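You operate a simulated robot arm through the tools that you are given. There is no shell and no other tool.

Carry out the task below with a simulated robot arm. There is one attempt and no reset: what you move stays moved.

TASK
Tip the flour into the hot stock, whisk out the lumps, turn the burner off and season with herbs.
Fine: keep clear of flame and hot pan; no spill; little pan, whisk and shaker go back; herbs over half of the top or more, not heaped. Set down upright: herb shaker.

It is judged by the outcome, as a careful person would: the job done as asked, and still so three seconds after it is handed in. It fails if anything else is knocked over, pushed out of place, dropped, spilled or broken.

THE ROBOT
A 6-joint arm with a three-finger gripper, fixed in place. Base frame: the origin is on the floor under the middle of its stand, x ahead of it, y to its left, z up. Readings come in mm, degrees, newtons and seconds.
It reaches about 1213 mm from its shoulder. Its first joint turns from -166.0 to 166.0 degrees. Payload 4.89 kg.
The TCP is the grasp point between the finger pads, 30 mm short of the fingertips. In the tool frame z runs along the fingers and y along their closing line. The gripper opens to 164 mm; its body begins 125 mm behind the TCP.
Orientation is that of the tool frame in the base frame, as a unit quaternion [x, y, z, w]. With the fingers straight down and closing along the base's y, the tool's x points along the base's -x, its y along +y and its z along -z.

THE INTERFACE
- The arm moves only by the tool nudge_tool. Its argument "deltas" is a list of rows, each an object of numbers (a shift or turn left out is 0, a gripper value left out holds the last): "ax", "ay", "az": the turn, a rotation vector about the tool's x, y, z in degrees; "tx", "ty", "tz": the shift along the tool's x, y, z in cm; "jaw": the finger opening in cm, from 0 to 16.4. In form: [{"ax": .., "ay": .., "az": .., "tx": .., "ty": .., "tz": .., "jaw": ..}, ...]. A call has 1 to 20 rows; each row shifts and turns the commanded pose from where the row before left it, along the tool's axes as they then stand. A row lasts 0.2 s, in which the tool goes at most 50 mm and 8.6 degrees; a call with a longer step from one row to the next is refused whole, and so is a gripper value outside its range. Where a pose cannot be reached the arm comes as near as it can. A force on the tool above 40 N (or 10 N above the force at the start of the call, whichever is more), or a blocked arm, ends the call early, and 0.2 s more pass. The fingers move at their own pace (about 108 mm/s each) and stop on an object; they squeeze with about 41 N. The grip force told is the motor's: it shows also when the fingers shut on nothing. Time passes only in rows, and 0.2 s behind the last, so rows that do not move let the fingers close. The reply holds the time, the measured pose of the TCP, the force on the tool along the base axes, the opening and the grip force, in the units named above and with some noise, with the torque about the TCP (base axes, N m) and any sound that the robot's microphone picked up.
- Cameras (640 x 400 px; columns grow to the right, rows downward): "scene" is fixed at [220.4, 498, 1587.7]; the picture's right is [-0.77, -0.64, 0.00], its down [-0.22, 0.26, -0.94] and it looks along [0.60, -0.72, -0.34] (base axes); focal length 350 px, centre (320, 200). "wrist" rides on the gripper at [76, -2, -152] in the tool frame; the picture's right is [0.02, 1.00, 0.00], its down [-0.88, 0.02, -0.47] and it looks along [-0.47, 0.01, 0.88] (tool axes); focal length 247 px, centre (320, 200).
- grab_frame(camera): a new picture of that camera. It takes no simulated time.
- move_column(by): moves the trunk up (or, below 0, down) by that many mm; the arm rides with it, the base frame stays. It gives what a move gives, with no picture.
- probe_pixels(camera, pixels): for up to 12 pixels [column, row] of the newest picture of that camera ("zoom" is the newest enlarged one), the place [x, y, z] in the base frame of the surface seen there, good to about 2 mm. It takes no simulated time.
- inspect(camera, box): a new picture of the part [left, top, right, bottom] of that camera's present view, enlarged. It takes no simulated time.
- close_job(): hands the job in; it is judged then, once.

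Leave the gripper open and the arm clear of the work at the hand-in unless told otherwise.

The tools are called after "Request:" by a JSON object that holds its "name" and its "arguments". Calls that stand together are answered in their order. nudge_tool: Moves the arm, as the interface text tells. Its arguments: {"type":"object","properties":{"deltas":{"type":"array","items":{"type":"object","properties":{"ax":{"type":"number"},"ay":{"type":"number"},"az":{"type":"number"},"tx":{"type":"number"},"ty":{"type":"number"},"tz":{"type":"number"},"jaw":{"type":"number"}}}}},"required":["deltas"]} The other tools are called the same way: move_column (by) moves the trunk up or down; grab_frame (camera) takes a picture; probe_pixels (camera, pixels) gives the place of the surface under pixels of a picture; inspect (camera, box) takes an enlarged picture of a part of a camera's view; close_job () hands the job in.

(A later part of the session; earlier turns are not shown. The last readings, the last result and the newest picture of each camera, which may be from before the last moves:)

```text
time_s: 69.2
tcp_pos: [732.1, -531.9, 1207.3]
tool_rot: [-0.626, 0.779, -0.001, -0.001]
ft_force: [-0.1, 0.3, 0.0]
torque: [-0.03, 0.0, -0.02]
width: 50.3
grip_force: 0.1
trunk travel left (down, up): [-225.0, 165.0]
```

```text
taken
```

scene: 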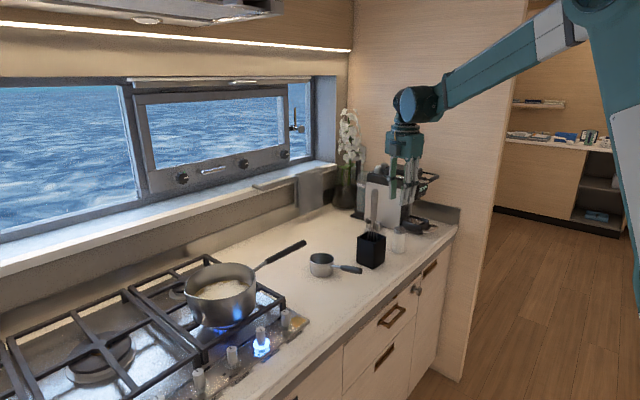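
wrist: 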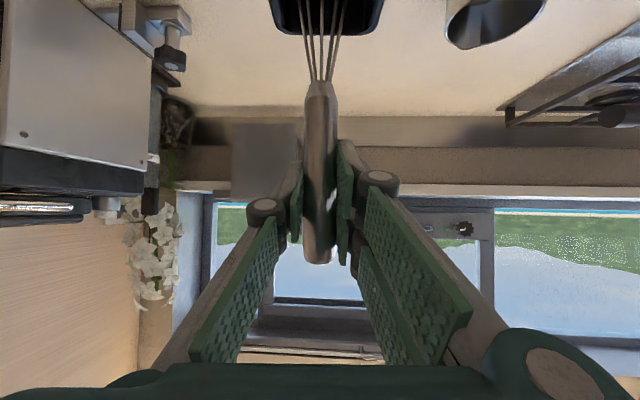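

The hand points straight down with the camera toward −y. I'll move laterally to above the SIMMER knob at z≈1208.

Request:
{"name": "nudge_tool", "arguments": {"deltas": [{"tx": -4.363, "ty": 0.328}, {"tx": -4.363, "ty": 0.328}, {"tx": -4.363, "ty": 0.328}, {"tx": -4.363, "ty": 0.328}, {"tx": -4.363, "ty": 0.328}, {"tx": -4.363, "ty": 0.328}, {"tx": -4.363, "ty": 0.328}, {"tx": -4.363, "ty": 0.328}, {"tx": -4.363, "ty": 0.328}, {"tx": -4.363, "ty": 0.328}, {"tx": -4.363, "ty": 0.328}, {"tx": -4.363, "ty": 0.328}, {"tx": -4.363, "ty": 0.328}, {}]}}

Request:
{"name": "grab_frame", "arguments": {"camera": "wrist"}}

Request:
{"name": "inspect", "arguments": {"camera": "scene", "box": [160, 180, 340, 370]}}

```text
time_s: 72.2
tcp_pos: [812.8, 31.5, 1207.3]
tool_rot: [-0.626, 0.78, -0.001, -0.001]
ft_force: [-0.4, 0.7, -0.2]
torque: [-0.12, 0.02, -0.01]
width: 49.9
grip_force: 0.1
trunk travel left (down, up): [-225.0, 165.0]
```

```text
taken
```

wrist: 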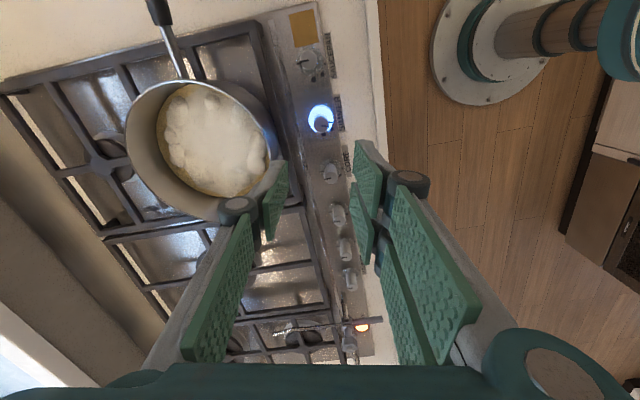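

```text
2.11 times, centred on (250, 275) of scene
```

zoom: 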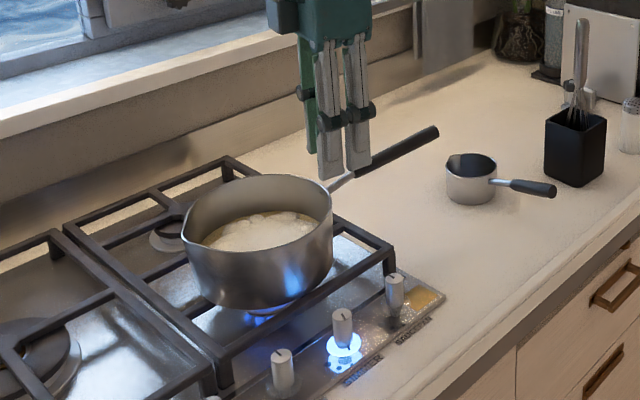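

The wrist camera sees the froth from above and the knob at (322, 120). I'll zoom on both and probe the knob.

Request:
{"name": "inspect", "arguments": {"camera": "wrist", "box": [120, 70, 280, 200]}}

Request:
{"name": "inspect", "arguments": {"camera": "wrist", "box": [280, 30, 370, 190]}}

Request:
{"name": "probe_pixels", "arguments": {"camera": "wrist", "pixels": [[322, 125], [326, 125], [318, 124], [322, 120], [322, 130], [308, 66], [332, 175]]}}

```text
3.08 times, centred on (200, 135) of wrist
```

zoom: 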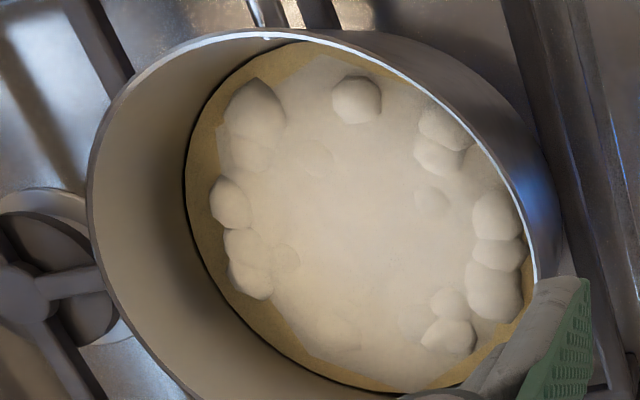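

```text
2.50 times, centred on (325, 110) of wrist
```

zoom: 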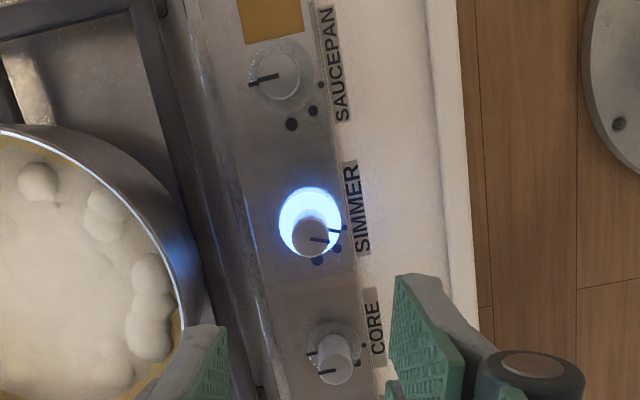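

```text
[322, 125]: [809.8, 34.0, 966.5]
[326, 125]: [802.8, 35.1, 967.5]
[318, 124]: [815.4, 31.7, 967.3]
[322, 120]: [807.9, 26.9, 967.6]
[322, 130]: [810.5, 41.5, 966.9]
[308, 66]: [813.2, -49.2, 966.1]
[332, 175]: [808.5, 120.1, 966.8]
```

Knob cap centre ≈ (811.5, 32.5); its pointer is at the low setting near −x, and off is +x, so it needs about 155–160° clockwise. I'll descend to just above it.

Request:
{"name": "nudge_tool", "arguments": {"deltas": [{"tx": -0.07, "ty": 0.15, "tz": 4.0}, {"tz": 4.0}, {"tz": 4.0}, {"tz": 4.0}, {"tz": 3.5}, {}]}}

Request:
{"name": "grab_frame", "arguments": {"camera": "wrist"}}

Request:
{"name": "inspect", "arguments": {"camera": "scene", "box": [180, 220, 340, 370]}}

```text
time_s: 73.6
tcp_pos: [813.4, 30.8, 1010.7]
tool_rot: [-0.626, 0.78, 0.0, 0.0]
ft_force: [0.3, 0.0, -0.6]
torque: [0.02, 0.09, -0.03]
width: 50.1
grip_force: 0.0
trunk travel left (down, up): [-225.0, 165.0]
```

```text
taken
```

wrist: 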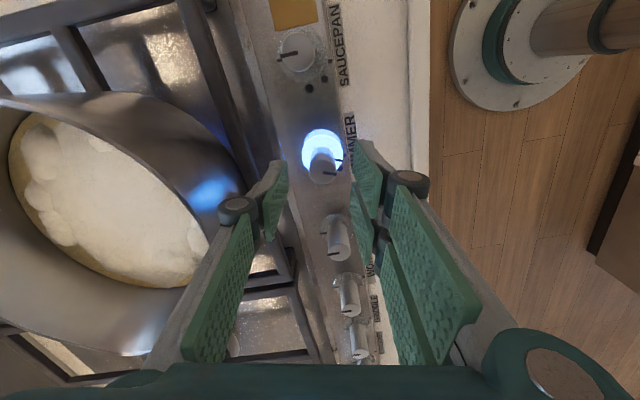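

```text
2.67 times, centred on (260, 295) of scene
```

zoom: 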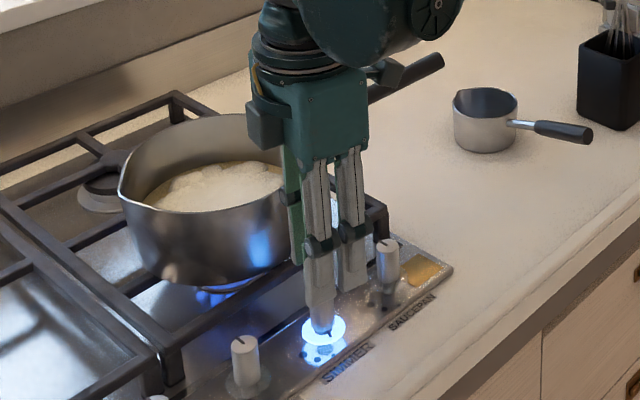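

The knob sits between the fingertips. I'll probe its cap once more from this close view.

Request:
{"name": "inspect", "arguments": {"camera": "wrist", "box": [280, 120, 370, 200]}}

Request:
{"name": "probe_pixels", "arguments": {"camera": "zoom", "pixels": [[250, 340], [390, 340], [320, 310], [310, 280], [320, 400], [290, 330], [350, 330]]}}

```text
5.00 times, centred on (325, 160) of wrist
```

zoom: 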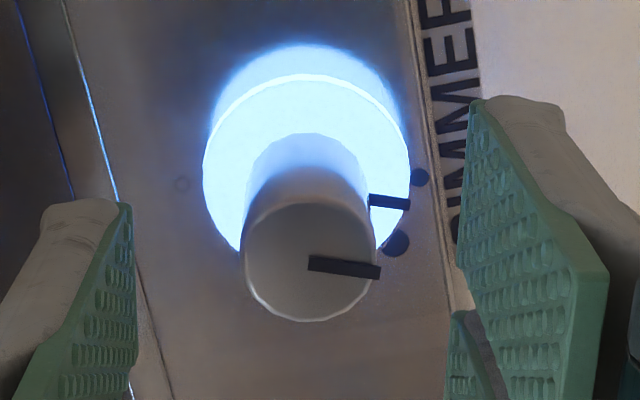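

```text
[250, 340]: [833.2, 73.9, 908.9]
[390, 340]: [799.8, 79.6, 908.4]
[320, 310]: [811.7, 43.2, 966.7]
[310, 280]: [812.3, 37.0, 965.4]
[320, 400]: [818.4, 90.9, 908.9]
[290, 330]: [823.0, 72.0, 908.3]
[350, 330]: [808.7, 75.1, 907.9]
```

Cap centre ≈ (812.5, 33). The pointer is about 20° past −x, so about 160° clockwise brings it to off. I'll correct by 2 mm, lower to straddle the knob and close.

Request:
{"name": "nudge_tool", "arguments": {"deltas": [{"tx": -0.19, "ty": 0.13}, {"tz": 1.4}, {"tz": 1.4}, {"tz": 1.4}, {}, {"jaw": 4.0}, {"jaw": 3.2}, {}]}}

Request:
{"name": "grab_frame", "arguments": {"camera": "wrist"}}

Request:
{"name": "inspect", "arguments": {"camera": "scene", "box": [200, 260, 320, 370]}}

```text
time_s: 75.4
tcp_pos: [812.3, 34.1, 969.3]
tool_rot: [-0.626, 0.78, 0.0, -0.001]
ft_force: [0.1, -0.2, -0.1]
torque: [-0.01, 0.03, -0.03]
width: 32.0
grip_force: 0.1
trunk travel left (down, up): [-225.0, 165.0]
```

```text
taken
```

wrist: 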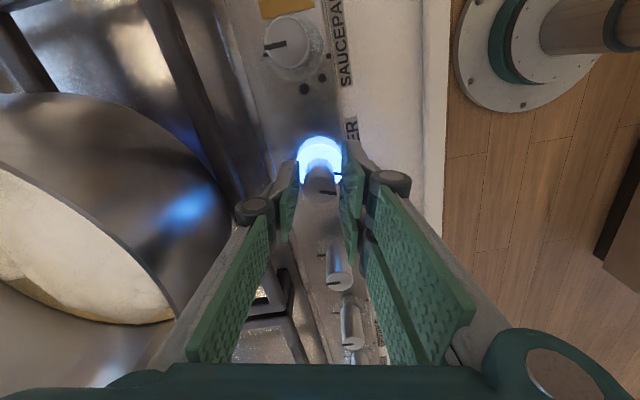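

```text
3.64 times, centred on (260, 315) of scene
```

zoom: 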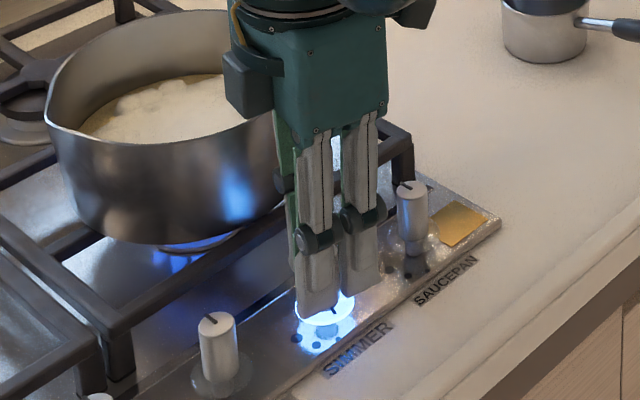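

The fingers straddle the knob. I'll close on it and start turning clockwise (+az).

Request:
{"name": "nudge_tool", "arguments": {"deltas": [{"jaw": 2.6}, {"jaw": 1.5}, {"jaw": 0.5}, {"jaw": 0}, {}]}}

```text
time_s: 76.6
tcp_pos: [812.5, 33.2, 970.5]
tool_rot: [-0.626, 0.78, -0.001, -0.001]
ft_force: [15.4, -4.1, 0.3]
torque: [-0.12, -0.43, -0.05]
width: 21.4
grip_force: 45.3
trunk travel left (down, up): [-225.0, 165.0]
```

There is a 15 N sideways load, so the knob is slightly off-centre in the grip. I'll shift 1 mm toward +x to relax it.

Request:
{"name": "nudge_tool", "arguments": {"deltas": [{"ty": -0.1}, {}]}}

```text
time_s: 77.2
tcp_pos: [812.5, 34.9, 968.8]
tool_rot: [-0.625, 0.78, 0.0, -0.001]
ft_force: [1.1, -2.1, 0.3]
torque: [-0.05, 0.06, -0.02]
width: 21.5
grip_force: 44.6
trunk travel left (down, up): [-225.0, 165.0]
```

The load is relaxed. I'll turn clockwise 40° and check.

Request:
{"name": "nudge_tool", "arguments": {"deltas": [{"az": 8}, {"az": 8}, {"az": 8}, {"az": 8}, {"az": 8}]}}

Request:
{"name": "inspect", "arguments": {"camera": "scene", "box": [200, 260, 320, 370]}}

Request:
{"name": "grab_frame", "arguments": {"camera": "wrist"}}

```text
time_s: 78.4
tcp_pos: [812.4, 34.1, 970.2]
tool_rot: [-0.32, 0.947, 0.0, 0.0]
ft_force: [-14.5, 6.0, -3.5]
torque: [0.12, 0.5, 0.04]
width: 21.7
grip_force: 45.6
trunk travel left (down, up): [-225.0, 165.0]
```

```text
3.64 times, centred on (260, 315) of scene
```

zoom: 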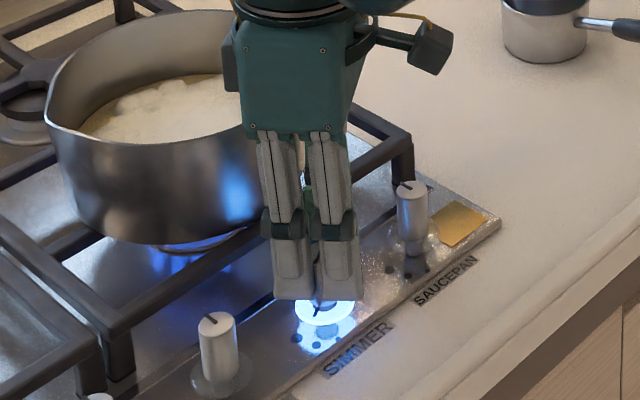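

```text
taken
```

wrist: 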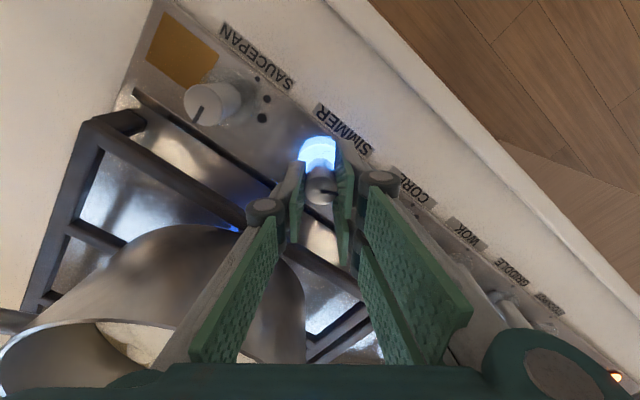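

The knob turns with the hand. A sideways load built up again, so I'll shift 0.9 mm back along the closing line and continue another 40°.

Request:
{"name": "nudge_tool", "arguments": {"deltas": [{"ty": 0.09}, {"az": 8}, {"az": 8}, {"az": 8}, {"az": 8}, {"az": 8}]}}

Request:
{"name": "inspect", "arguments": {"camera": "scene", "box": [200, 260, 320, 370]}}

Request:
{"name": "grab_frame", "arguments": {"camera": "wrist"}}

```text
time_s: 79.8
tcp_pos: [812.9, 34.4, 970.1]
tool_rot: [0.023, 1.0, -0.001, 0.0]
ft_force: [-16.7, -4.5, -4.7]
torque: [-0.09, 0.65, 0.05]
width: 21.5
grip_force: 44.7
trunk travel left (down, up): [-225.0, 165.0]
```

```text
3.64 times, centred on (260, 315) of scene
```

zoom: 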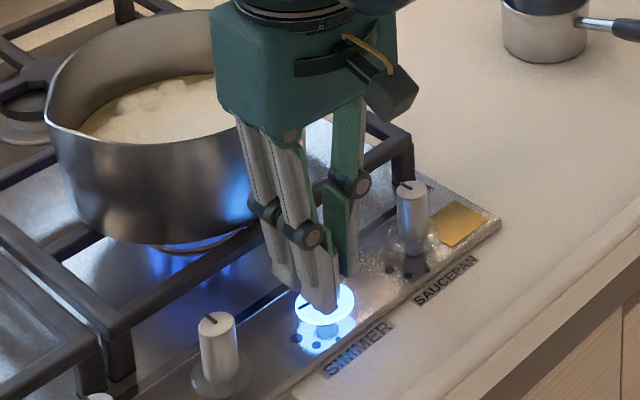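

```text
taken
```

wrist: 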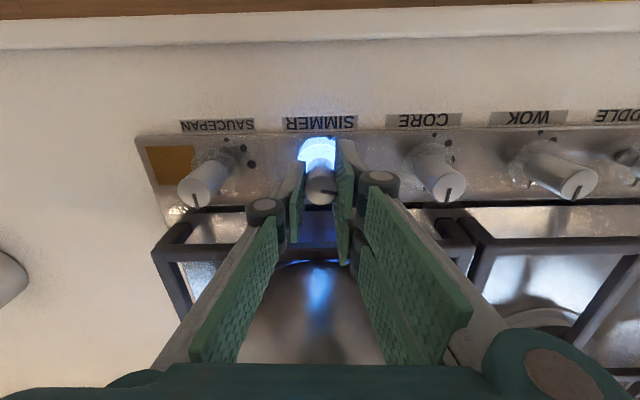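

80° done; the pointer now faces +y, still lit. I'll relax the load by about 1.1 mm toward −x and keep turning.

Request:
{"name": "nudge_tool", "arguments": {"deltas": [{"tx": 0.11, "ty": -0.02}, {"az": 8}, {"az": 8}, {"az": 8}, {"az": 8}, {"az": 8}]}}

Request:
{"name": "inspect", "arguments": {"camera": "scene", "box": [200, 260, 320, 370]}}

Request:
{"name": "grab_frame", "arguments": {"camera": "wrist"}}

```text
time_s: 81.2
tcp_pos: [812.0, 33.8, 969.3]
tool_rot: [0.364, 0.931, -0.001, 0.001]
ft_force: [2.0, -3.0, 0.6]
torque: [-0.04, -0.06, 0.01]
width: 21.6
grip_force: 45.1
trunk travel left (down, up): [-225.0, 165.0]
```

```text
3.64 times, centred on (260, 315) of scene
```

zoom: 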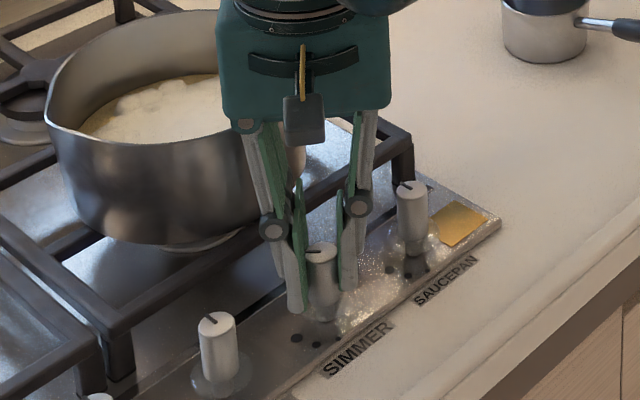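

```text
taken
```

wrist: 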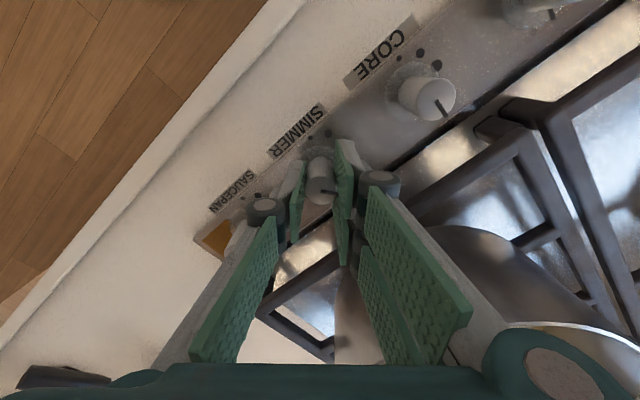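

The ring light and flame are out. The pointer still needs about 40° more to line up with the other off knobs, so I'll continue gently.

Request:
{"name": "nudge_tool", "arguments": {"deltas": [{"az": 8}, {"az": 8}, {"az": 8}, {"az": 6}]}}

Request:
{"name": "grab_frame", "arguments": {"camera": "wrist"}}

Request:
{"name": "inspect", "arguments": {"camera": "scene", "box": [200, 260, 320, 370]}}

```text
time_s: 82.2
tcp_pos: [810.8, 34.3, 969.2]
tool_rot: [0.592, 0.806, 0.0, 0.001]
ft_force: [0.1, 4.8, 0.6]
torque: [0.26, 0.02, 0.0]
width: 21.5
grip_force: 45.0
trunk travel left (down, up): [-225.0, 165.0]
```

```text
taken
```

wrist: 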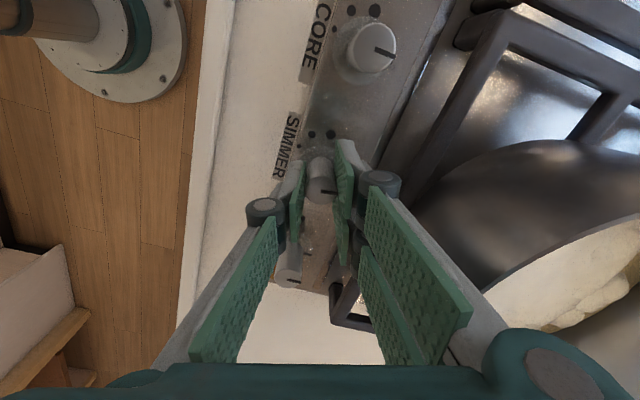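

```text
3.64 times, centred on (260, 315) of scene
```

zoom: 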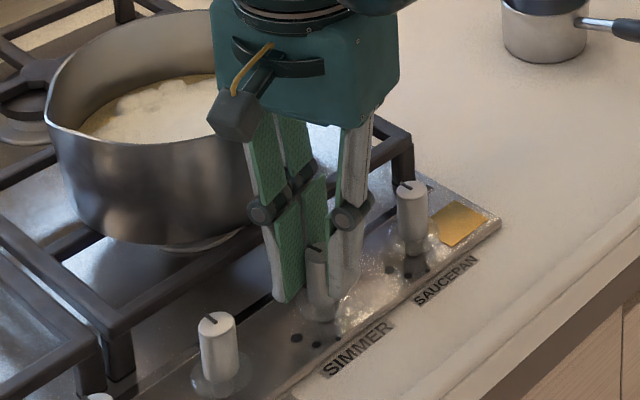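

Nearly aligned: the pointer is about 9° short of straight +x. One more small turn.

Request:
{"name": "nudge_tool", "arguments": {"deltas": [{"az": 5}, {"az": 4}, {}]}}

Request:
{"name": "inspect", "arguments": {"camera": "wrist", "box": [260, 0, 420, 230]}}

Request:
{"name": "inspect", "arguments": {"camera": "scene", "box": [200, 260, 320, 370]}}

```text
time_s: 83.0
tcp_pos: [812.3, 34.6, 969.8]
tool_rot: [0.654, 0.757, 0.0, 0.0]
ft_force: [-1.0, 8.1, -0.6]
torque: [0.36, 0.07, 0.03]
width: 21.7
grip_force: 44.8
trunk travel left (down, up): [-225.0, 165.0]
```

```text
1.74 times, centred on (340, 115) of wrist
```

zoom: 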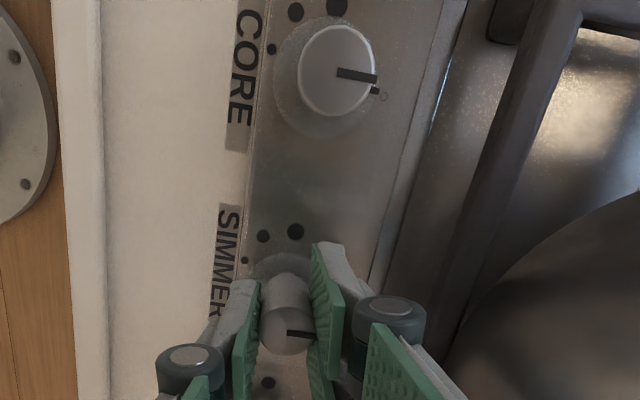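

```text
3.64 times, centred on (260, 315) of scene
```

zoom: 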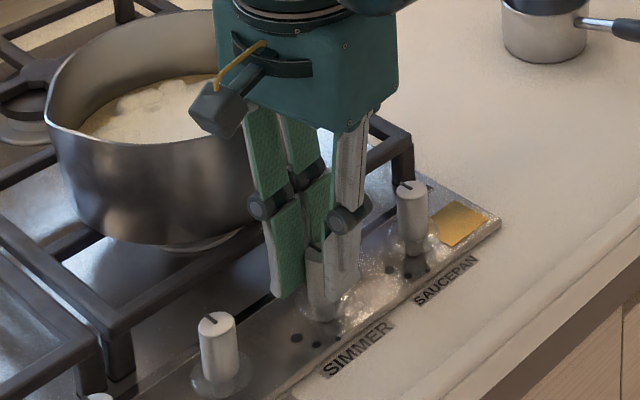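

The pointer is parallel to the other off knobs and the flame is out. I'll release and rise straight up.

Request:
{"name": "nudge_tool", "arguments": {"deltas": [{"jaw": 2.8}, {"jaw": 3.4}, {"jaw": 3.6}, {"tz": -2.0}, {"tz": -3.0}, {"tz": -4.5}, {"tz": -4.5}, {"tz": -4.5}, {"tz": -4.5}]}}

Request:
{"name": "inspect", "arguments": {"camera": "scene", "box": [170, 240, 320, 370]}}

Request:
{"name": "grab_frame", "arguments": {"camera": "wrist"}}

```text
time_s: 85.0
tcp_pos: [812.7, 34.8, 1200.3]
tool_rot: [0.653, 0.757, 0.0, 0.001]
ft_force: [0.7, -0.4, 0.0]
torque: [-0.01, 0.07, 0.01]
width: 36.3
grip_force: 0.0
trunk travel left (down, up): [-225.0, 165.0]
```

```text
3.08 times, centred on (245, 305) of scene
```

zoom: 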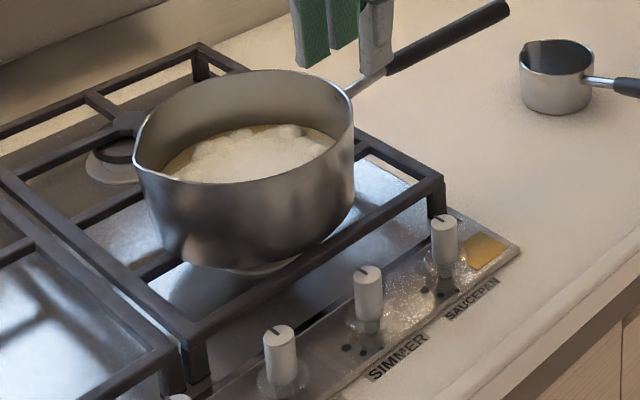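

```text
taken
```

wrist: 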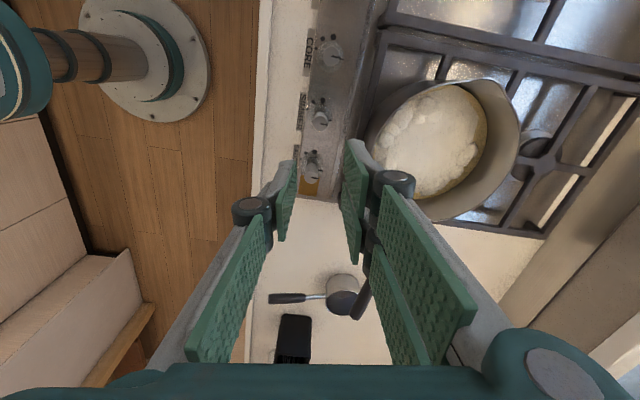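

The burner is off. I'll look at the froth from above.

Request:
{"name": "inspect", "arguments": {"camera": "wrist", "box": [350, 60, 530, 230]}}

Request:
{"name": "inspect", "arguments": {"camera": "scene", "box": [240, 310, 300, 350]}}

```text
2.35 times, centred on (440, 145) of wrist
```

zoom: 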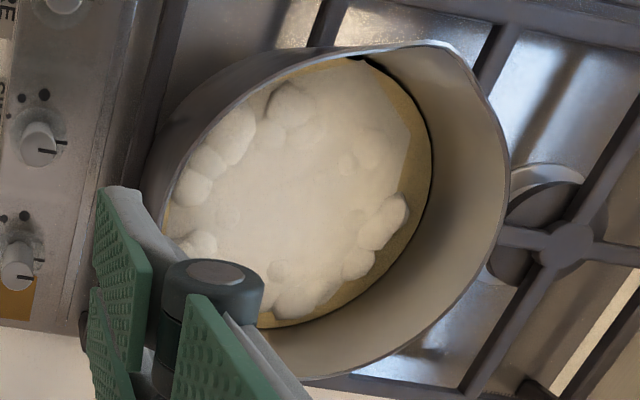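

```text
10.00 times, centred on (270, 330) of scene
```

zoom: 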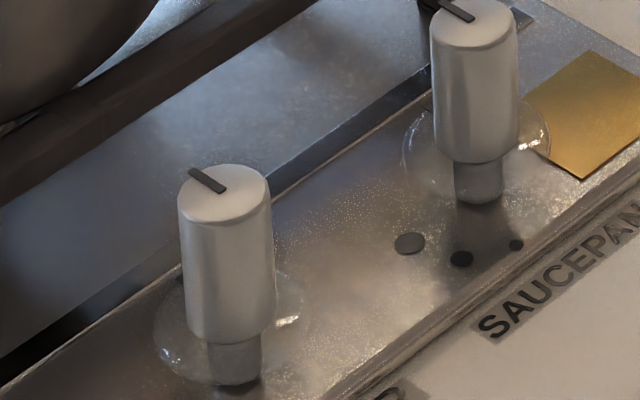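

I'll wait a few seconds with the arm still, to see whether the froth settles now that the heat is off.

Request:
{"name": "nudge_tool", "arguments": {"deltas": [{}, {}, {}, {}, {}, {}, {}, {}, {}, {}, {}, {}, {}, {}, {}, {}, {}, {}, {}, {}]}}

Request:
{"name": "inspect", "arguments": {"camera": "wrist", "box": [350, 60, 530, 230]}}

Request:
{"name": "inspect", "arguments": {"camera": "scene", "box": [190, 262, 258, 304]}}

```text
time_s: 89.2
tcp_pos: [813.0, 34.3, 1200.2]
tool_rot: [0.653, 0.758, -0.001, 0.001]
ft_force: [-0.6, 1.1, 0.9]
torque: [0.0, -0.04, 0.01]
width: 36.0
grip_force: 0.0
trunk travel left (down, up): [-225.0, 165.0]
```

```text
2.35 times, centred on (440, 145) of wrist
```

zoom: 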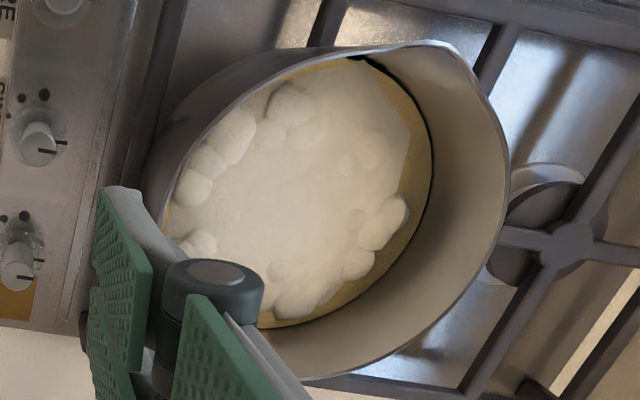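

```text
9.41 times, centred on (224, 283) of scene
```

zoom: 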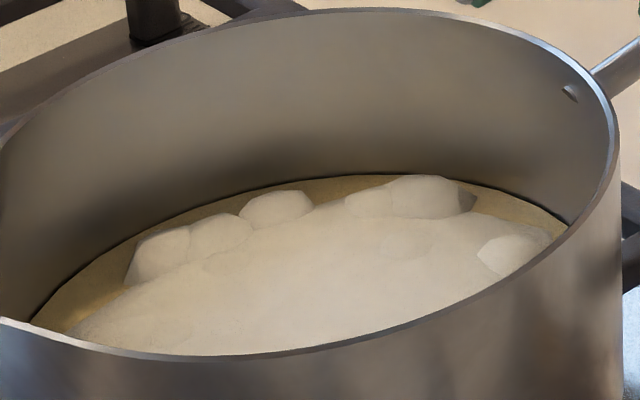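

The froth is steady: a smooth, whisked surface with no separate lumps. Next is the herb shaker. I'll measure the shaker and its surroundings.

Request:
{"name": "inspect", "arguments": {"camera": "scene", "box": [370, 190, 470, 270]}}

Request:
{"name": "probe_pixels", "arguments": {"camera": "zoom", "pixels": [[105, 270], [180, 270], [140, 270], [105, 370], [175, 370], [140, 190], [165, 200], [115, 200], [330, 235], [400, 215], [270, 255], [230, 230]]}}

```text
5.00 times, centred on (420, 230) of scene
```

zoom: 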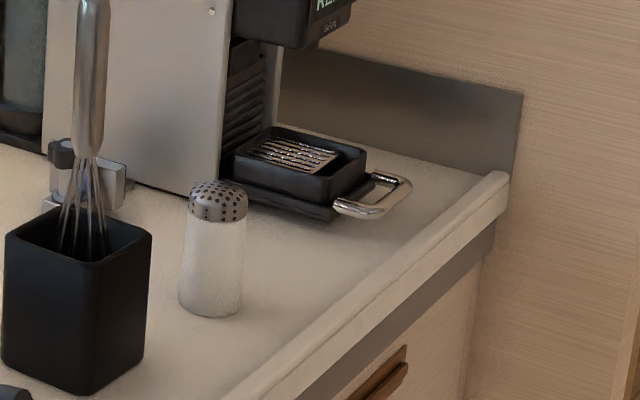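

```text
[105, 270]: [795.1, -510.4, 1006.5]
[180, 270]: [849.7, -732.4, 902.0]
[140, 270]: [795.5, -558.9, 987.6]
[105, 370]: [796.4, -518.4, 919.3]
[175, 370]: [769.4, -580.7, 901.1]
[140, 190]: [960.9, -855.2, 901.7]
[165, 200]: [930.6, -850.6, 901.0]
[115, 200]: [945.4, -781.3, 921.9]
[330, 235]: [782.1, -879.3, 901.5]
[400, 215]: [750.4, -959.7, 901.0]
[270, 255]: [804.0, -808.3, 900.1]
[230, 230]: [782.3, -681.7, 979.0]
```

My pixel guesses were off; the shaker is at (180–245, 180–315) in this zoom. I'll probe again there.

Request:
{"name": "probe_pixels", "arguments": {"camera": "zoom", "pixels": [[184, 265], [242, 265], [212, 265], [210, 312], [218, 186], [193, 200], [244, 205], [217, 222], [405, 185], [345, 208], [332, 216], [240, 170]]}}

```text
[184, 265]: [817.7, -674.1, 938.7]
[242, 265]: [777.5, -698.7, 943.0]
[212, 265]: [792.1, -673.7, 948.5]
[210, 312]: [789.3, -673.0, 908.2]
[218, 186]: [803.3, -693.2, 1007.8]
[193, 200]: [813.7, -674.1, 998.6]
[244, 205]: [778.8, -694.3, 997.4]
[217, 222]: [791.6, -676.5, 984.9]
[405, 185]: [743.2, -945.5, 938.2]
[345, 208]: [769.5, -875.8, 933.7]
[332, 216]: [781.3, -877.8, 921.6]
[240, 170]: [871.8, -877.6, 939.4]
```

The shaker: centre ≈ (802, −693), radius ≈ 24, height 900–1008, with clear space all round. I'll rotate the hand back to its neutral heading, then move it sideways at z≈1200, passing in front of the whisk.

Request:
{"name": "nudge_tool", "arguments": {"deltas": [{"az": -8.16}, {"az": -8.16}, {"az": -8.16}, {"az": -8.16}, {"az": -8.16}, {"az": -8.16}, {"az": -8.16}, {"az": -8.16}, {"az": -8.16}, {"az": -8.16}]}}

Request:
{"name": "nudge_tool", "arguments": {"deltas": [{"tx": 4.5}, {"tx": 4.5}, {"tx": 4.5}, {"tx": 4.5}, {"tx": 1.3, "ty": -4.5}, {"ty": -4.7}, {"ty": -4.7}, {"ty": -4.7}, {"ty": -4.7}, {"ty": -4.7}, {"ty": -4.7}, {"ty": -4.7}, {"ty": -4.7}, {"ty": -4.7}, {"ty": -4.7}, {"ty": -4.7}, {"ty": -4.7}, {"ty": -4.7}, {"ty": -4.7}]}}

Request:
{"name": "grab_frame", "arguments": {"camera": "wrist"}}

```text
time_s: 91.4
tcp_pos: [812.0, 34.5, 1198.2]
tool_rot: [-0.001, 1.0, -0.001, 0.0]
ft_force: [-0.4, -0.2, -0.2]
torque: [0.0, 0.0, 0.02]
width: 35.9
grip_force: 0.0
trunk travel left (down, up): [-225.0, 165.0]
```

```text
time_s: 95.4
tcp_pos: [619.9, -669.2, 1201.9]
tool_rot: [-0.001, 1.0, -0.002, 0.0]
ft_force: [0.3, 0.9, 1.0]
torque: [-0.19, -0.02, 0.0]
width: 36.1
grip_force: 0.0
trunk travel left (down, up): [-225.0, 165.0]
```

```text
taken
```

wrist: 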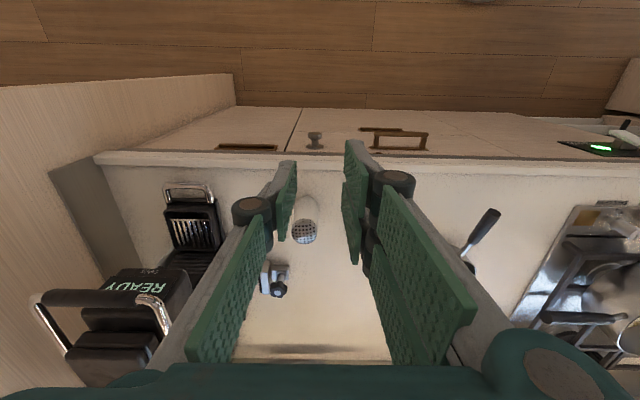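

The shaker's perforated cap shows at (303, 232). I'll zoom in and probe its outline from above.

Request:
{"name": "inspect", "arguments": {"camera": "wrist", "box": [270, 180, 350, 260]}}

Request:
{"name": "probe_pixels", "arguments": {"camera": "wrist", "pixels": [[304, 231], [304, 225], [304, 238], [296, 230], [313, 230], [300, 205], [316, 205], [308, 203], [316, 135]]}}

```text
5.00 times, centred on (310, 220) of wrist
```

zoom: 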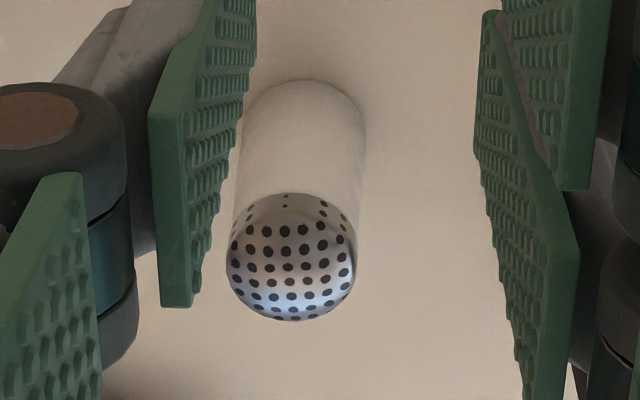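

```text
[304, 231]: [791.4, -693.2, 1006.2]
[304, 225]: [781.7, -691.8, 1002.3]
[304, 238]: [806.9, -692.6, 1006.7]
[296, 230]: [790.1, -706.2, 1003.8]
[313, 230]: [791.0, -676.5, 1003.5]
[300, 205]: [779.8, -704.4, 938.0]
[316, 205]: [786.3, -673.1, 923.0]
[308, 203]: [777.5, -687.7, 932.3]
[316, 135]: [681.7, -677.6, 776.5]
```

Shaker axis ≈ (801.5, −692.3). I'll pitch the hand forward to 15° below horizontal, opening the fingers to 9 cm.

Request:
{"name": "nudge_tool", "arguments": {"deltas": [{"ay": -7.5, "jaw": 9}, {"ay": -7.5}, {"ay": -7.5}, {"ay": -7.5}, {"ay": -7.5}, {"ay": -7.5}, {"ay": -7.5}, {"ay": -7.5}, {"ay": -7.5}, {"ay": -7.5}]}}

Request:
{"name": "nudge_tool", "arguments": {"deltas": [{"tx": 3.79, "ty": -0.46, "tz": 2.38}, {"tx": 3.79, "ty": -0.46, "tz": 2.38}, {"tx": 3.79, "ty": -0.46, "tz": 2.38}, {"tx": 3.79, "ty": -0.46, "tz": 2.38}, {"tx": 3.79, "ty": -0.46, "tz": 2.38}, {}]}}

Request:
{"name": "grab_frame", "arguments": {"camera": "wrist"}}

Request:
{"name": "grab_frame", "arguments": {"camera": "scene"}}

```text
time_s: 97.6
tcp_pos: [618.6, -667.3, 1201.7]
tool_rot: [-0.001, 0.793, -0.001, 0.609]
ft_force: [-0.1, 0.0, 0.7]
torque: [-0.02, 0.06, -0.06]
width: 90.1
grip_force: 0.0
trunk travel left (down, up): [-225.0, 165.0]
```

```text
time_s: 99.0
tcp_pos: [684.7, -693.3, 987.8]
tool_rot: [0.0, 0.793, -0.002, 0.609]
ft_force: [0.6, -0.5, -0.2]
torque: [0.02, -0.05, 0.08]
width: 89.7
grip_force: 0.1
trunk travel left (down, up): [-225.0, 165.0]
```

```text
taken
```

wrist: 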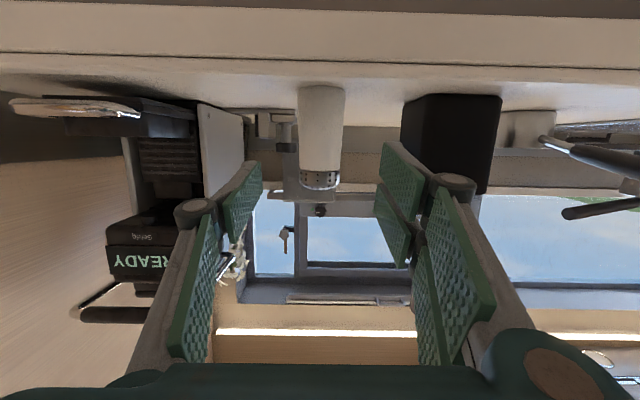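

```text
taken
```

scene: 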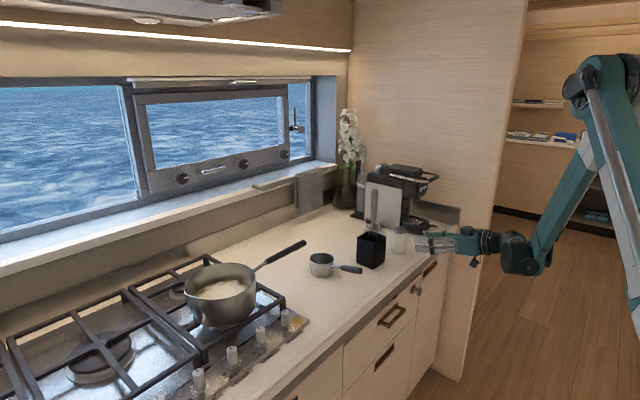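

The shaker is centred ahead. I'll advance 121 mm so the fingers straddle it, then narrow to 6 cm.

Request:
{"name": "nudge_tool", "arguments": {"deltas": [{"tx": -0.01, "ty": 0.02, "tz": 2.8}, {"tx": -0.01, "ty": 0.02, "tz": 2.8}, {"tx": -0.01, "ty": 0.02, "tz": 2.6}, {"tx": -0.01, "ty": 0.02, "tz": 2.3}, {"tx": -0.01, "ty": 0.02, "tz": 1.58}, {}, {"jaw": 7.5}, {"jaw": 6.3}, {}]}}

Request:
{"name": "grab_frame", "arguments": {"camera": "wrist"}}

Request:
{"name": "inspect", "arguments": {"camera": "scene", "box": [360, 190, 500, 290]}}

```text
time_s: 101.0
tcp_pos: [800.6, -691.5, 958.2]
tool_rot: [-0.001, 0.793, -0.001, 0.609]
ft_force: [0.0, 0.7, 0.6]
torque: [0.01, 0.01, -0.02]
width: 63.2
grip_force: 0.1
trunk travel left (down, up): [-225.0, 165.0]
```

```text
taken
```

wrist: 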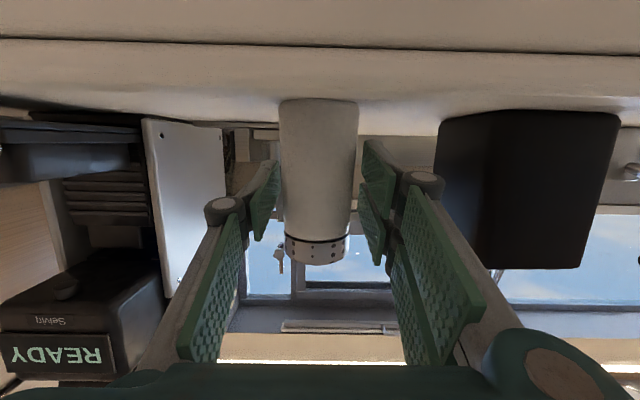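

```text
4.00 times, centred on (430, 240) of scene
```

zoom: 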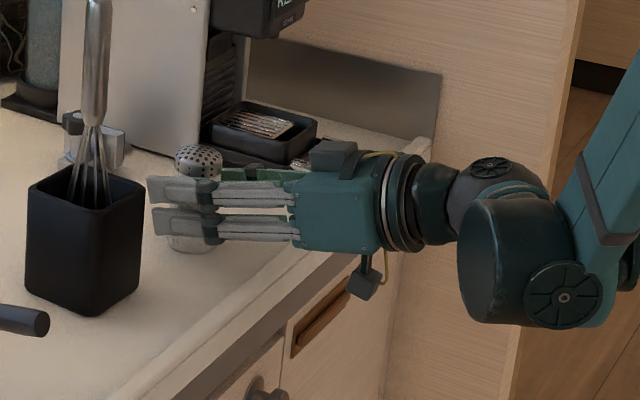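

The fingers straddle the shaker evenly. I'll close on it.

Request:
{"name": "nudge_tool", "arguments": {"deltas": [{"jaw": 5.6}, {"jaw": 5.0}, {"jaw": 4.5}, {"jaw": 4.0}, {"jaw": 3.5}, {}]}}

Request:
{"name": "grab_frame", "arguments": {"camera": "wrist"}}

```text
time_s: 102.4
tcp_pos: [801.6, -690.3, 957.2]
tool_rot: [0.0, 0.794, -0.001, 0.609]
ft_force: [-0.5, 0.9, 1.7]
torque: [0.12, -0.03, -0.02]
width: 46.7
grip_force: 40.8
trunk travel left (down, up): [-225.0, 165.0]
```

```text
taken
```

wrist: 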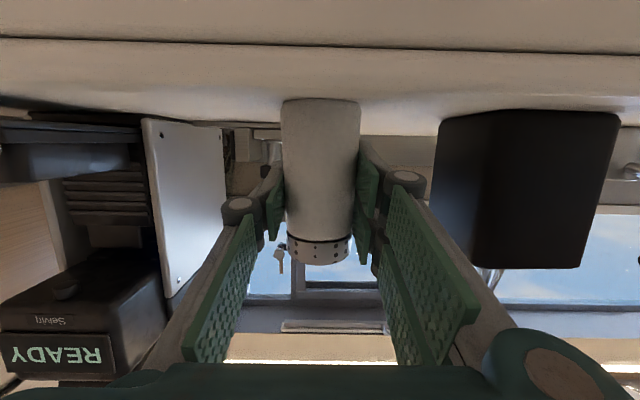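

Gripped (46.7 mm, 40.8 N). I'll lift it slowly straight up, then retract toward the robot to pass clear of the whisk.

Request:
{"name": "nudge_tool", "arguments": {"deltas": [{"tx": -0.48, "tz": -0.13}, {"tx": -0.97, "tz": -0.26}, {"tx": -1.93, "tz": -0.52}, {"tx": -2.9, "tz": -0.77}, {"tx": -3.86, "tz": -1.03}, {"tx": -3.86, "tz": -1.03}, {"tx": -3.86, "tz": -1.03}, {"tx": -1.93, "tz": -0.52}]}}

Request:
{"name": "inspect", "arguments": {"camera": "scene", "box": [330, 150, 500, 280]}}

```text
time_s: 104.2
tcp_pos: [801.7, -689.6, 1163.2]
tool_rot: [-0.001, 0.794, -0.001, 0.608]
ft_force: [-0.8, -0.2, -1.0]
torque: [-0.01, -0.03, -0.02]
width: 46.3
grip_force: 41.1
trunk travel left (down, up): [-225.0, 165.0]
```

```text
3.08 times, centred on (415, 215) of scene
```

zoom: 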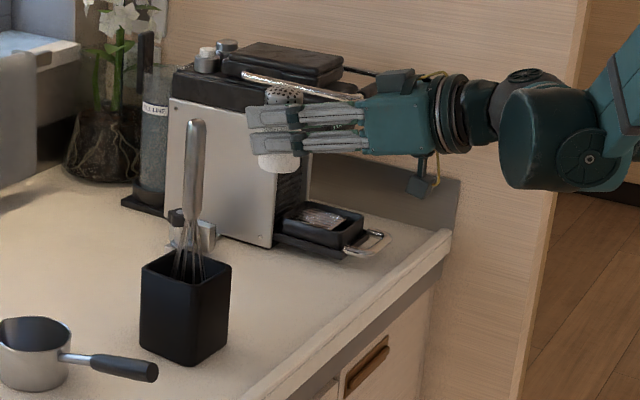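

Shaker is upright in the hand. I'll retract to x≈690, then travel laterally in front of everything, rising to z≈1213.

Request:
{"name": "nudge_tool", "arguments": {"deltas": [{"tx": 0.95, "tz": -3.54}, {"tx": 0.95, "tz": -3.54}, {"tx": 0.95, "tz": -3.54}, {"tx": -0.3, "ty": 4.2, "tz": -0.08}, {"tx": -0.3, "ty": 4.5, "tz": -0.08}, {"tx": -0.3, "ty": 4.5, "tz": -0.08}, {"tx": -0.3, "ty": 4.5, "tz": -0.08}, {"tx": -0.3, "ty": 4.5, "tz": -0.08}, {"tx": -0.3, "ty": 4.5, "tz": -0.08}, {"tx": -0.3, "ty": 4.5, "tz": -0.08}, {"tx": -0.3, "ty": 4.5, "tz": -0.08}, {"tx": -0.3, "ty": 4.5, "tz": -0.08}, {"tx": -0.3, "ty": 4.5, "tz": -0.08}, {"tx": -0.3, "ty": 4.5, "tz": -0.08}, {"tx": -0.3, "ty": 4.5, "tz": -0.08}, {"tx": -0.3, "ty": 4.5, "tz": -0.08}, {"tx": -0.3, "ty": 4.5, "tz": -0.08}, {"tx": -0.3, "ty": 4.5, "tz": -0.08}, {"tx": -0.3, "ty": 4.5, "tz": -0.08}]}}

Request:
{"name": "grab_frame", "arguments": {"camera": "scene"}}

```text
time_s: 108.2
tcp_pos: [691.5, 27.2, 1209.9]
tool_rot: [-0.002, 0.793, 0.001, 0.609]
ft_force: [0.2, -1.0, -0.5]
torque: [0.05, -0.01, 0.17]
width: 46.0
grip_force: 40.9
trunk travel left (down, up): [-225.0, 165.0]
```

```text
taken
```

scene: 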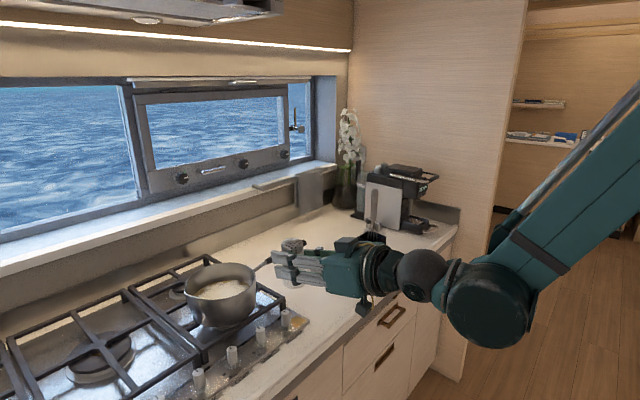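

I'm in front of the pot with the shaker upright. I'll move forward until the shaker is above the pot, then level the hand to horizontal.

Request:
{"name": "nudge_tool", "arguments": {"deltas": [{"tx": -0.96, "ty": 0.01, "tz": 4.13}, {"tx": -0.96, "ty": 0.01, "tz": 4.13}, {"tx": -0.96, "ty": 0.01, "tz": 4.13}, {"tx": -0.96, "ty": 0.01, "tz": 4.13}, {"tx": -0.96, "ty": 0.01, "tz": 4.13}, {"tx": -0.96, "ty": 0.01, "tz": 4.13}, {"tx": -0.96, "ty": 0.01, "tz": 4.13}, {"ay": -7.5}, {"ay": -7.5}, {}]}}

Request:
{"name": "grab_frame", "arguments": {"camera": "scene"}}

Request:
{"name": "grab_frame", "arguments": {"camera": "wrist"}}

```text
time_s: 110.4
tcp_pos: [988.2, 26.5, 1201.0]
tool_rot: [0.002, 0.723, -0.004, 0.691]
ft_force: [-0.5, -0.1, -0.3]
torque: [0.01, 0.03, -0.01]
width: 45.9
grip_force: 41.0
trunk travel left (down, up): [-225.0, 165.0]
```

```text
taken
```

scene: 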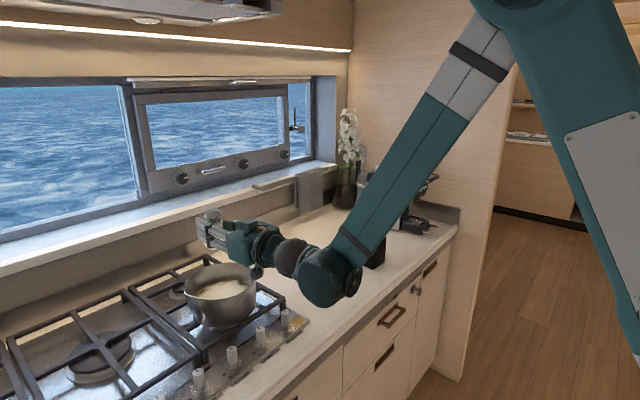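

```text
taken
```

wrist: 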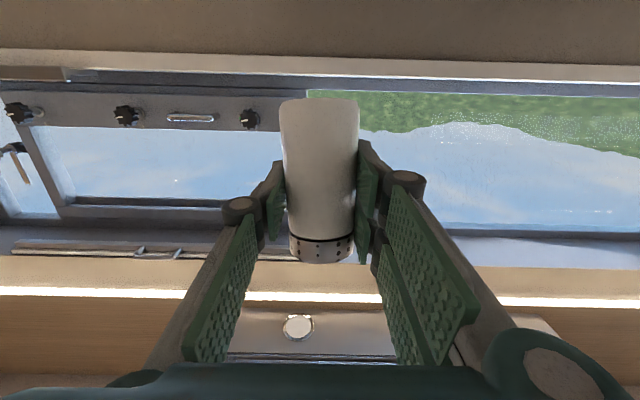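

The hand is level with the shaker above the pot. I'll start rolling about the hand's axis, first 40° as a test with no herbs falling.

Request:
{"name": "nudge_tool", "arguments": {"deltas": [{"az": 8}, {"az": 8}, {"az": 8}, {"az": 8}, {"az": 8}]}}

Request:
{"name": "inspect", "arguments": {"camera": "scene", "box": [160, 180, 340, 330]}}

```text
time_s: 111.6
tcp_pos: [987.8, 27.1, 1199.4]
tool_rot: [0.221, 0.678, 0.213, 0.668]
ft_force: [-0.3, -0.3, -1.1]
torque: [-0.03, 0.03, 0.0]
width: 45.8
grip_force: 41.1
out of reach, approached as far as the arm can: row 1
trunk travel left (down, up): [-225.0, 165.0]
```

```text
2.67 times, centred on (250, 255) of scene
```

zoom: 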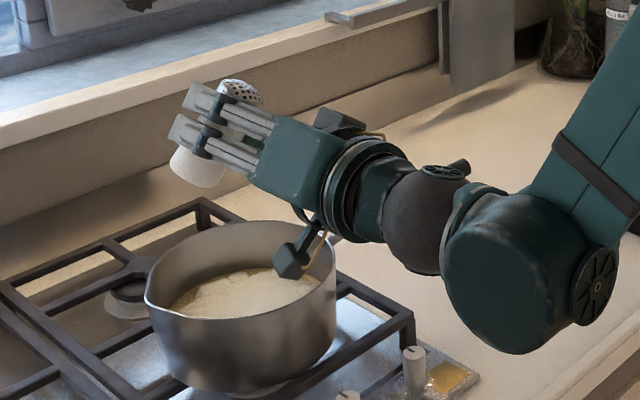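

Fine so far. I'll continue rolling to about 88°.

Request:
{"name": "nudge_tool", "arguments": {"deltas": [{"az": 8}, {"az": 8}, {"az": 8}, {"az": 8}, {"az": 8}, {"az": 8}]}}

Request:
{"name": "inspect", "arguments": {"camera": "scene", "box": [160, 180, 340, 330]}}

```text
time_s: 113.0
tcp_pos: [987.9, 28.3, 1198.6]
tool_rot: [0.478, 0.529, 0.466, 0.523]
ft_force: [-0.3, -0.4, -1.1]
torque: [-0.02, 0.02, 0.01]
width: 46.0
grip_force: 41.0
trunk travel left (down, up): [-225.0, 165.0]
```

```text
2.67 times, centred on (250, 255) of scene
```

zoom: 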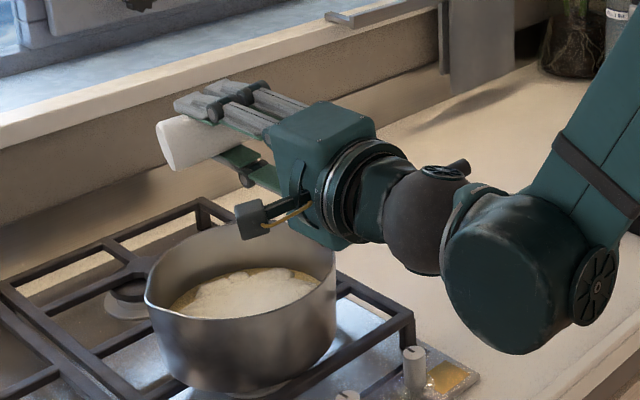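

The shaker is nearly horizontal with the cap toward −y, still over the pot. I'll continue to roll in two steps, watching for falling herbs.

Request:
{"name": "nudge_tool", "arguments": {"deltas": [{"az": 8}, {"az": 8}, {"az": 8}, {"az": 8}]}}

Request:
{"name": "inspect", "arguments": {"camera": "scene", "box": [160, 180, 340, 330]}}

```text
time_s: 114.0
tcp_pos: [986.8, 26.3, 1200.9]
tool_rot: [0.607, 0.381, 0.591, 0.371]
ft_force: [-0.6, 0.7, -0.8]
torque: [-0.02, -0.02, -0.02]
width: 45.5
grip_force: 40.6
trunk travel left (down, up): [-225.0, 165.0]
```

```text
2.67 times, centred on (250, 255) of scene
```

zoom: 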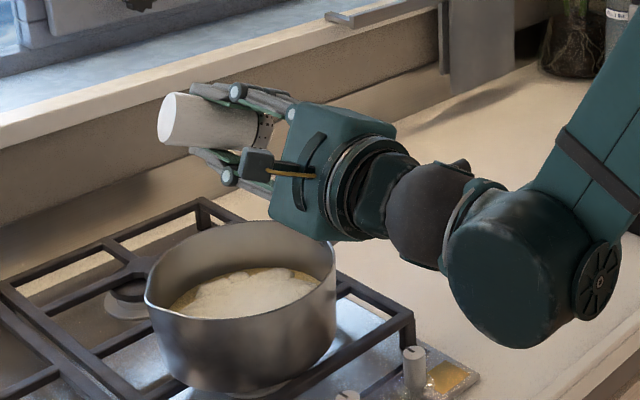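

About 117° rolled; nothing has fallen yet. I'll continue toward 165°.

Request:
{"name": "nudge_tool", "arguments": {"deltas": [{"az": 8}, {"az": 8}, {"az": 8}, {"az": 8}, {"az": 8}, {"az": 8}]}}

Request:
{"name": "inspect", "arguments": {"camera": "scene", "box": [160, 180, 340, 330]}}

```text
time_s: 115.4
tcp_pos: [988.5, 3.5, 1199.8]
tool_rot: [0.706, 0.102, 0.694, 0.098]
ft_force: [-0.2, -0.5, -1.9]
torque: [0.02, 0.0, 0.02]
width: 45.9
grip_force: 41.1
out of reach, approached as far as the arm can: row 1, 2, 3, 5
trunk travel left (down, up): [-225.0, 165.0]
```

```text
2.67 times, centred on (250, 255) of scene
```

zoom: 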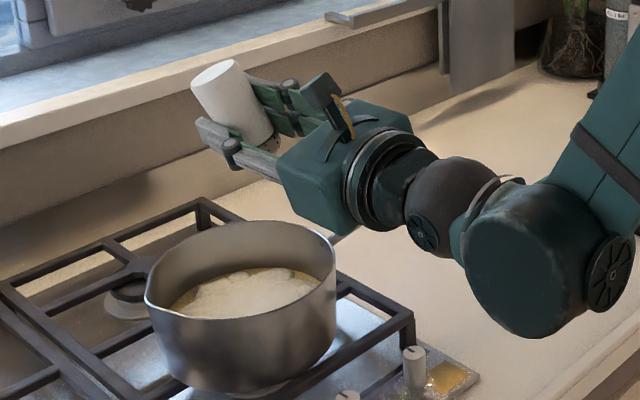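

The roll is at about 164° and the arm drifted 23 mm toward −y, but the cap (near (975, −10)) is still over the pot. I'll check the stock surface for herbs.

Request:
{"name": "inspect", "arguments": {"camera": "scene", "box": [190, 262, 258, 304]}}

Request:
{"name": "grab_frame", "arguments": {"camera": "wrist"}}

```text
9.41 times, centred on (224, 283) of scene
```

zoom: 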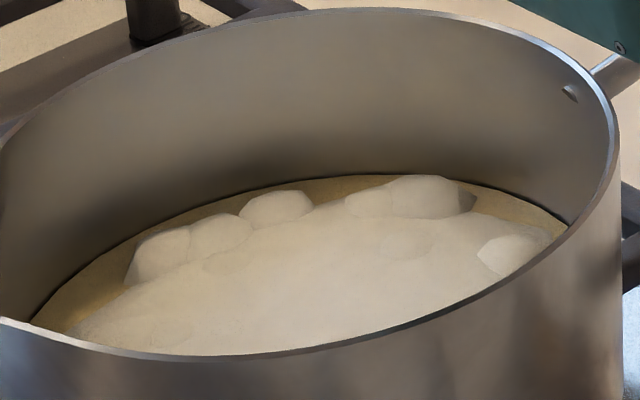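

```text
taken
```

wrist: 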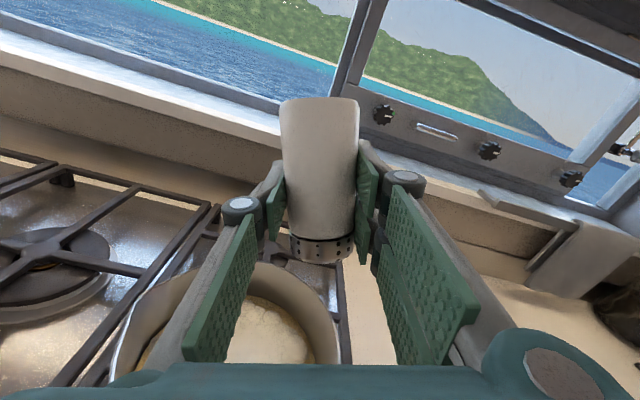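

No herbs out yet; the shaker needs shaking. First I'll move it about 30 mm toward +y to centre the cap over the pot.

Request:
{"name": "nudge_tool", "arguments": {"deltas": [{"tx": 0.42, "ty": -1.44}, {"tx": 0.42, "ty": -1.44}, {}]}}

Request:
{"name": "inspect", "arguments": {"camera": "scene", "box": [160, 180, 340, 330]}}

```text
time_s: 116.2
tcp_pos: [989.2, 14.4, 1200.8]
tool_rot: [0.706, 0.106, 0.694, 0.094]
ft_force: [0.1, -0.2, -1.2]
torque: [0.01, 0.01, 0.03]
width: 45.9
grip_force: 41.2
out of reach, approached as far as the arm can: row 1, 2
trunk travel left (down, up): [-225.0, 165.0]
```

```text
2.67 times, centred on (250, 255) of scene
```

zoom: 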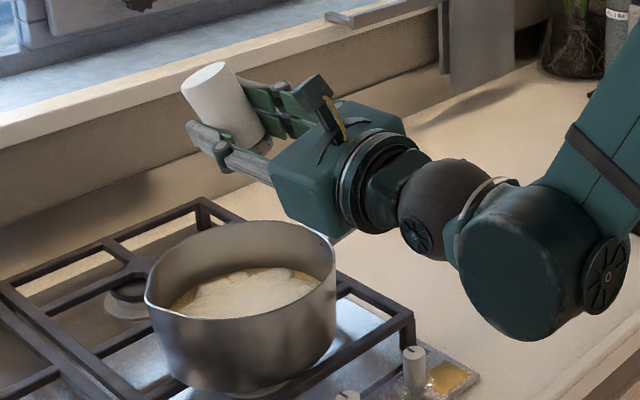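

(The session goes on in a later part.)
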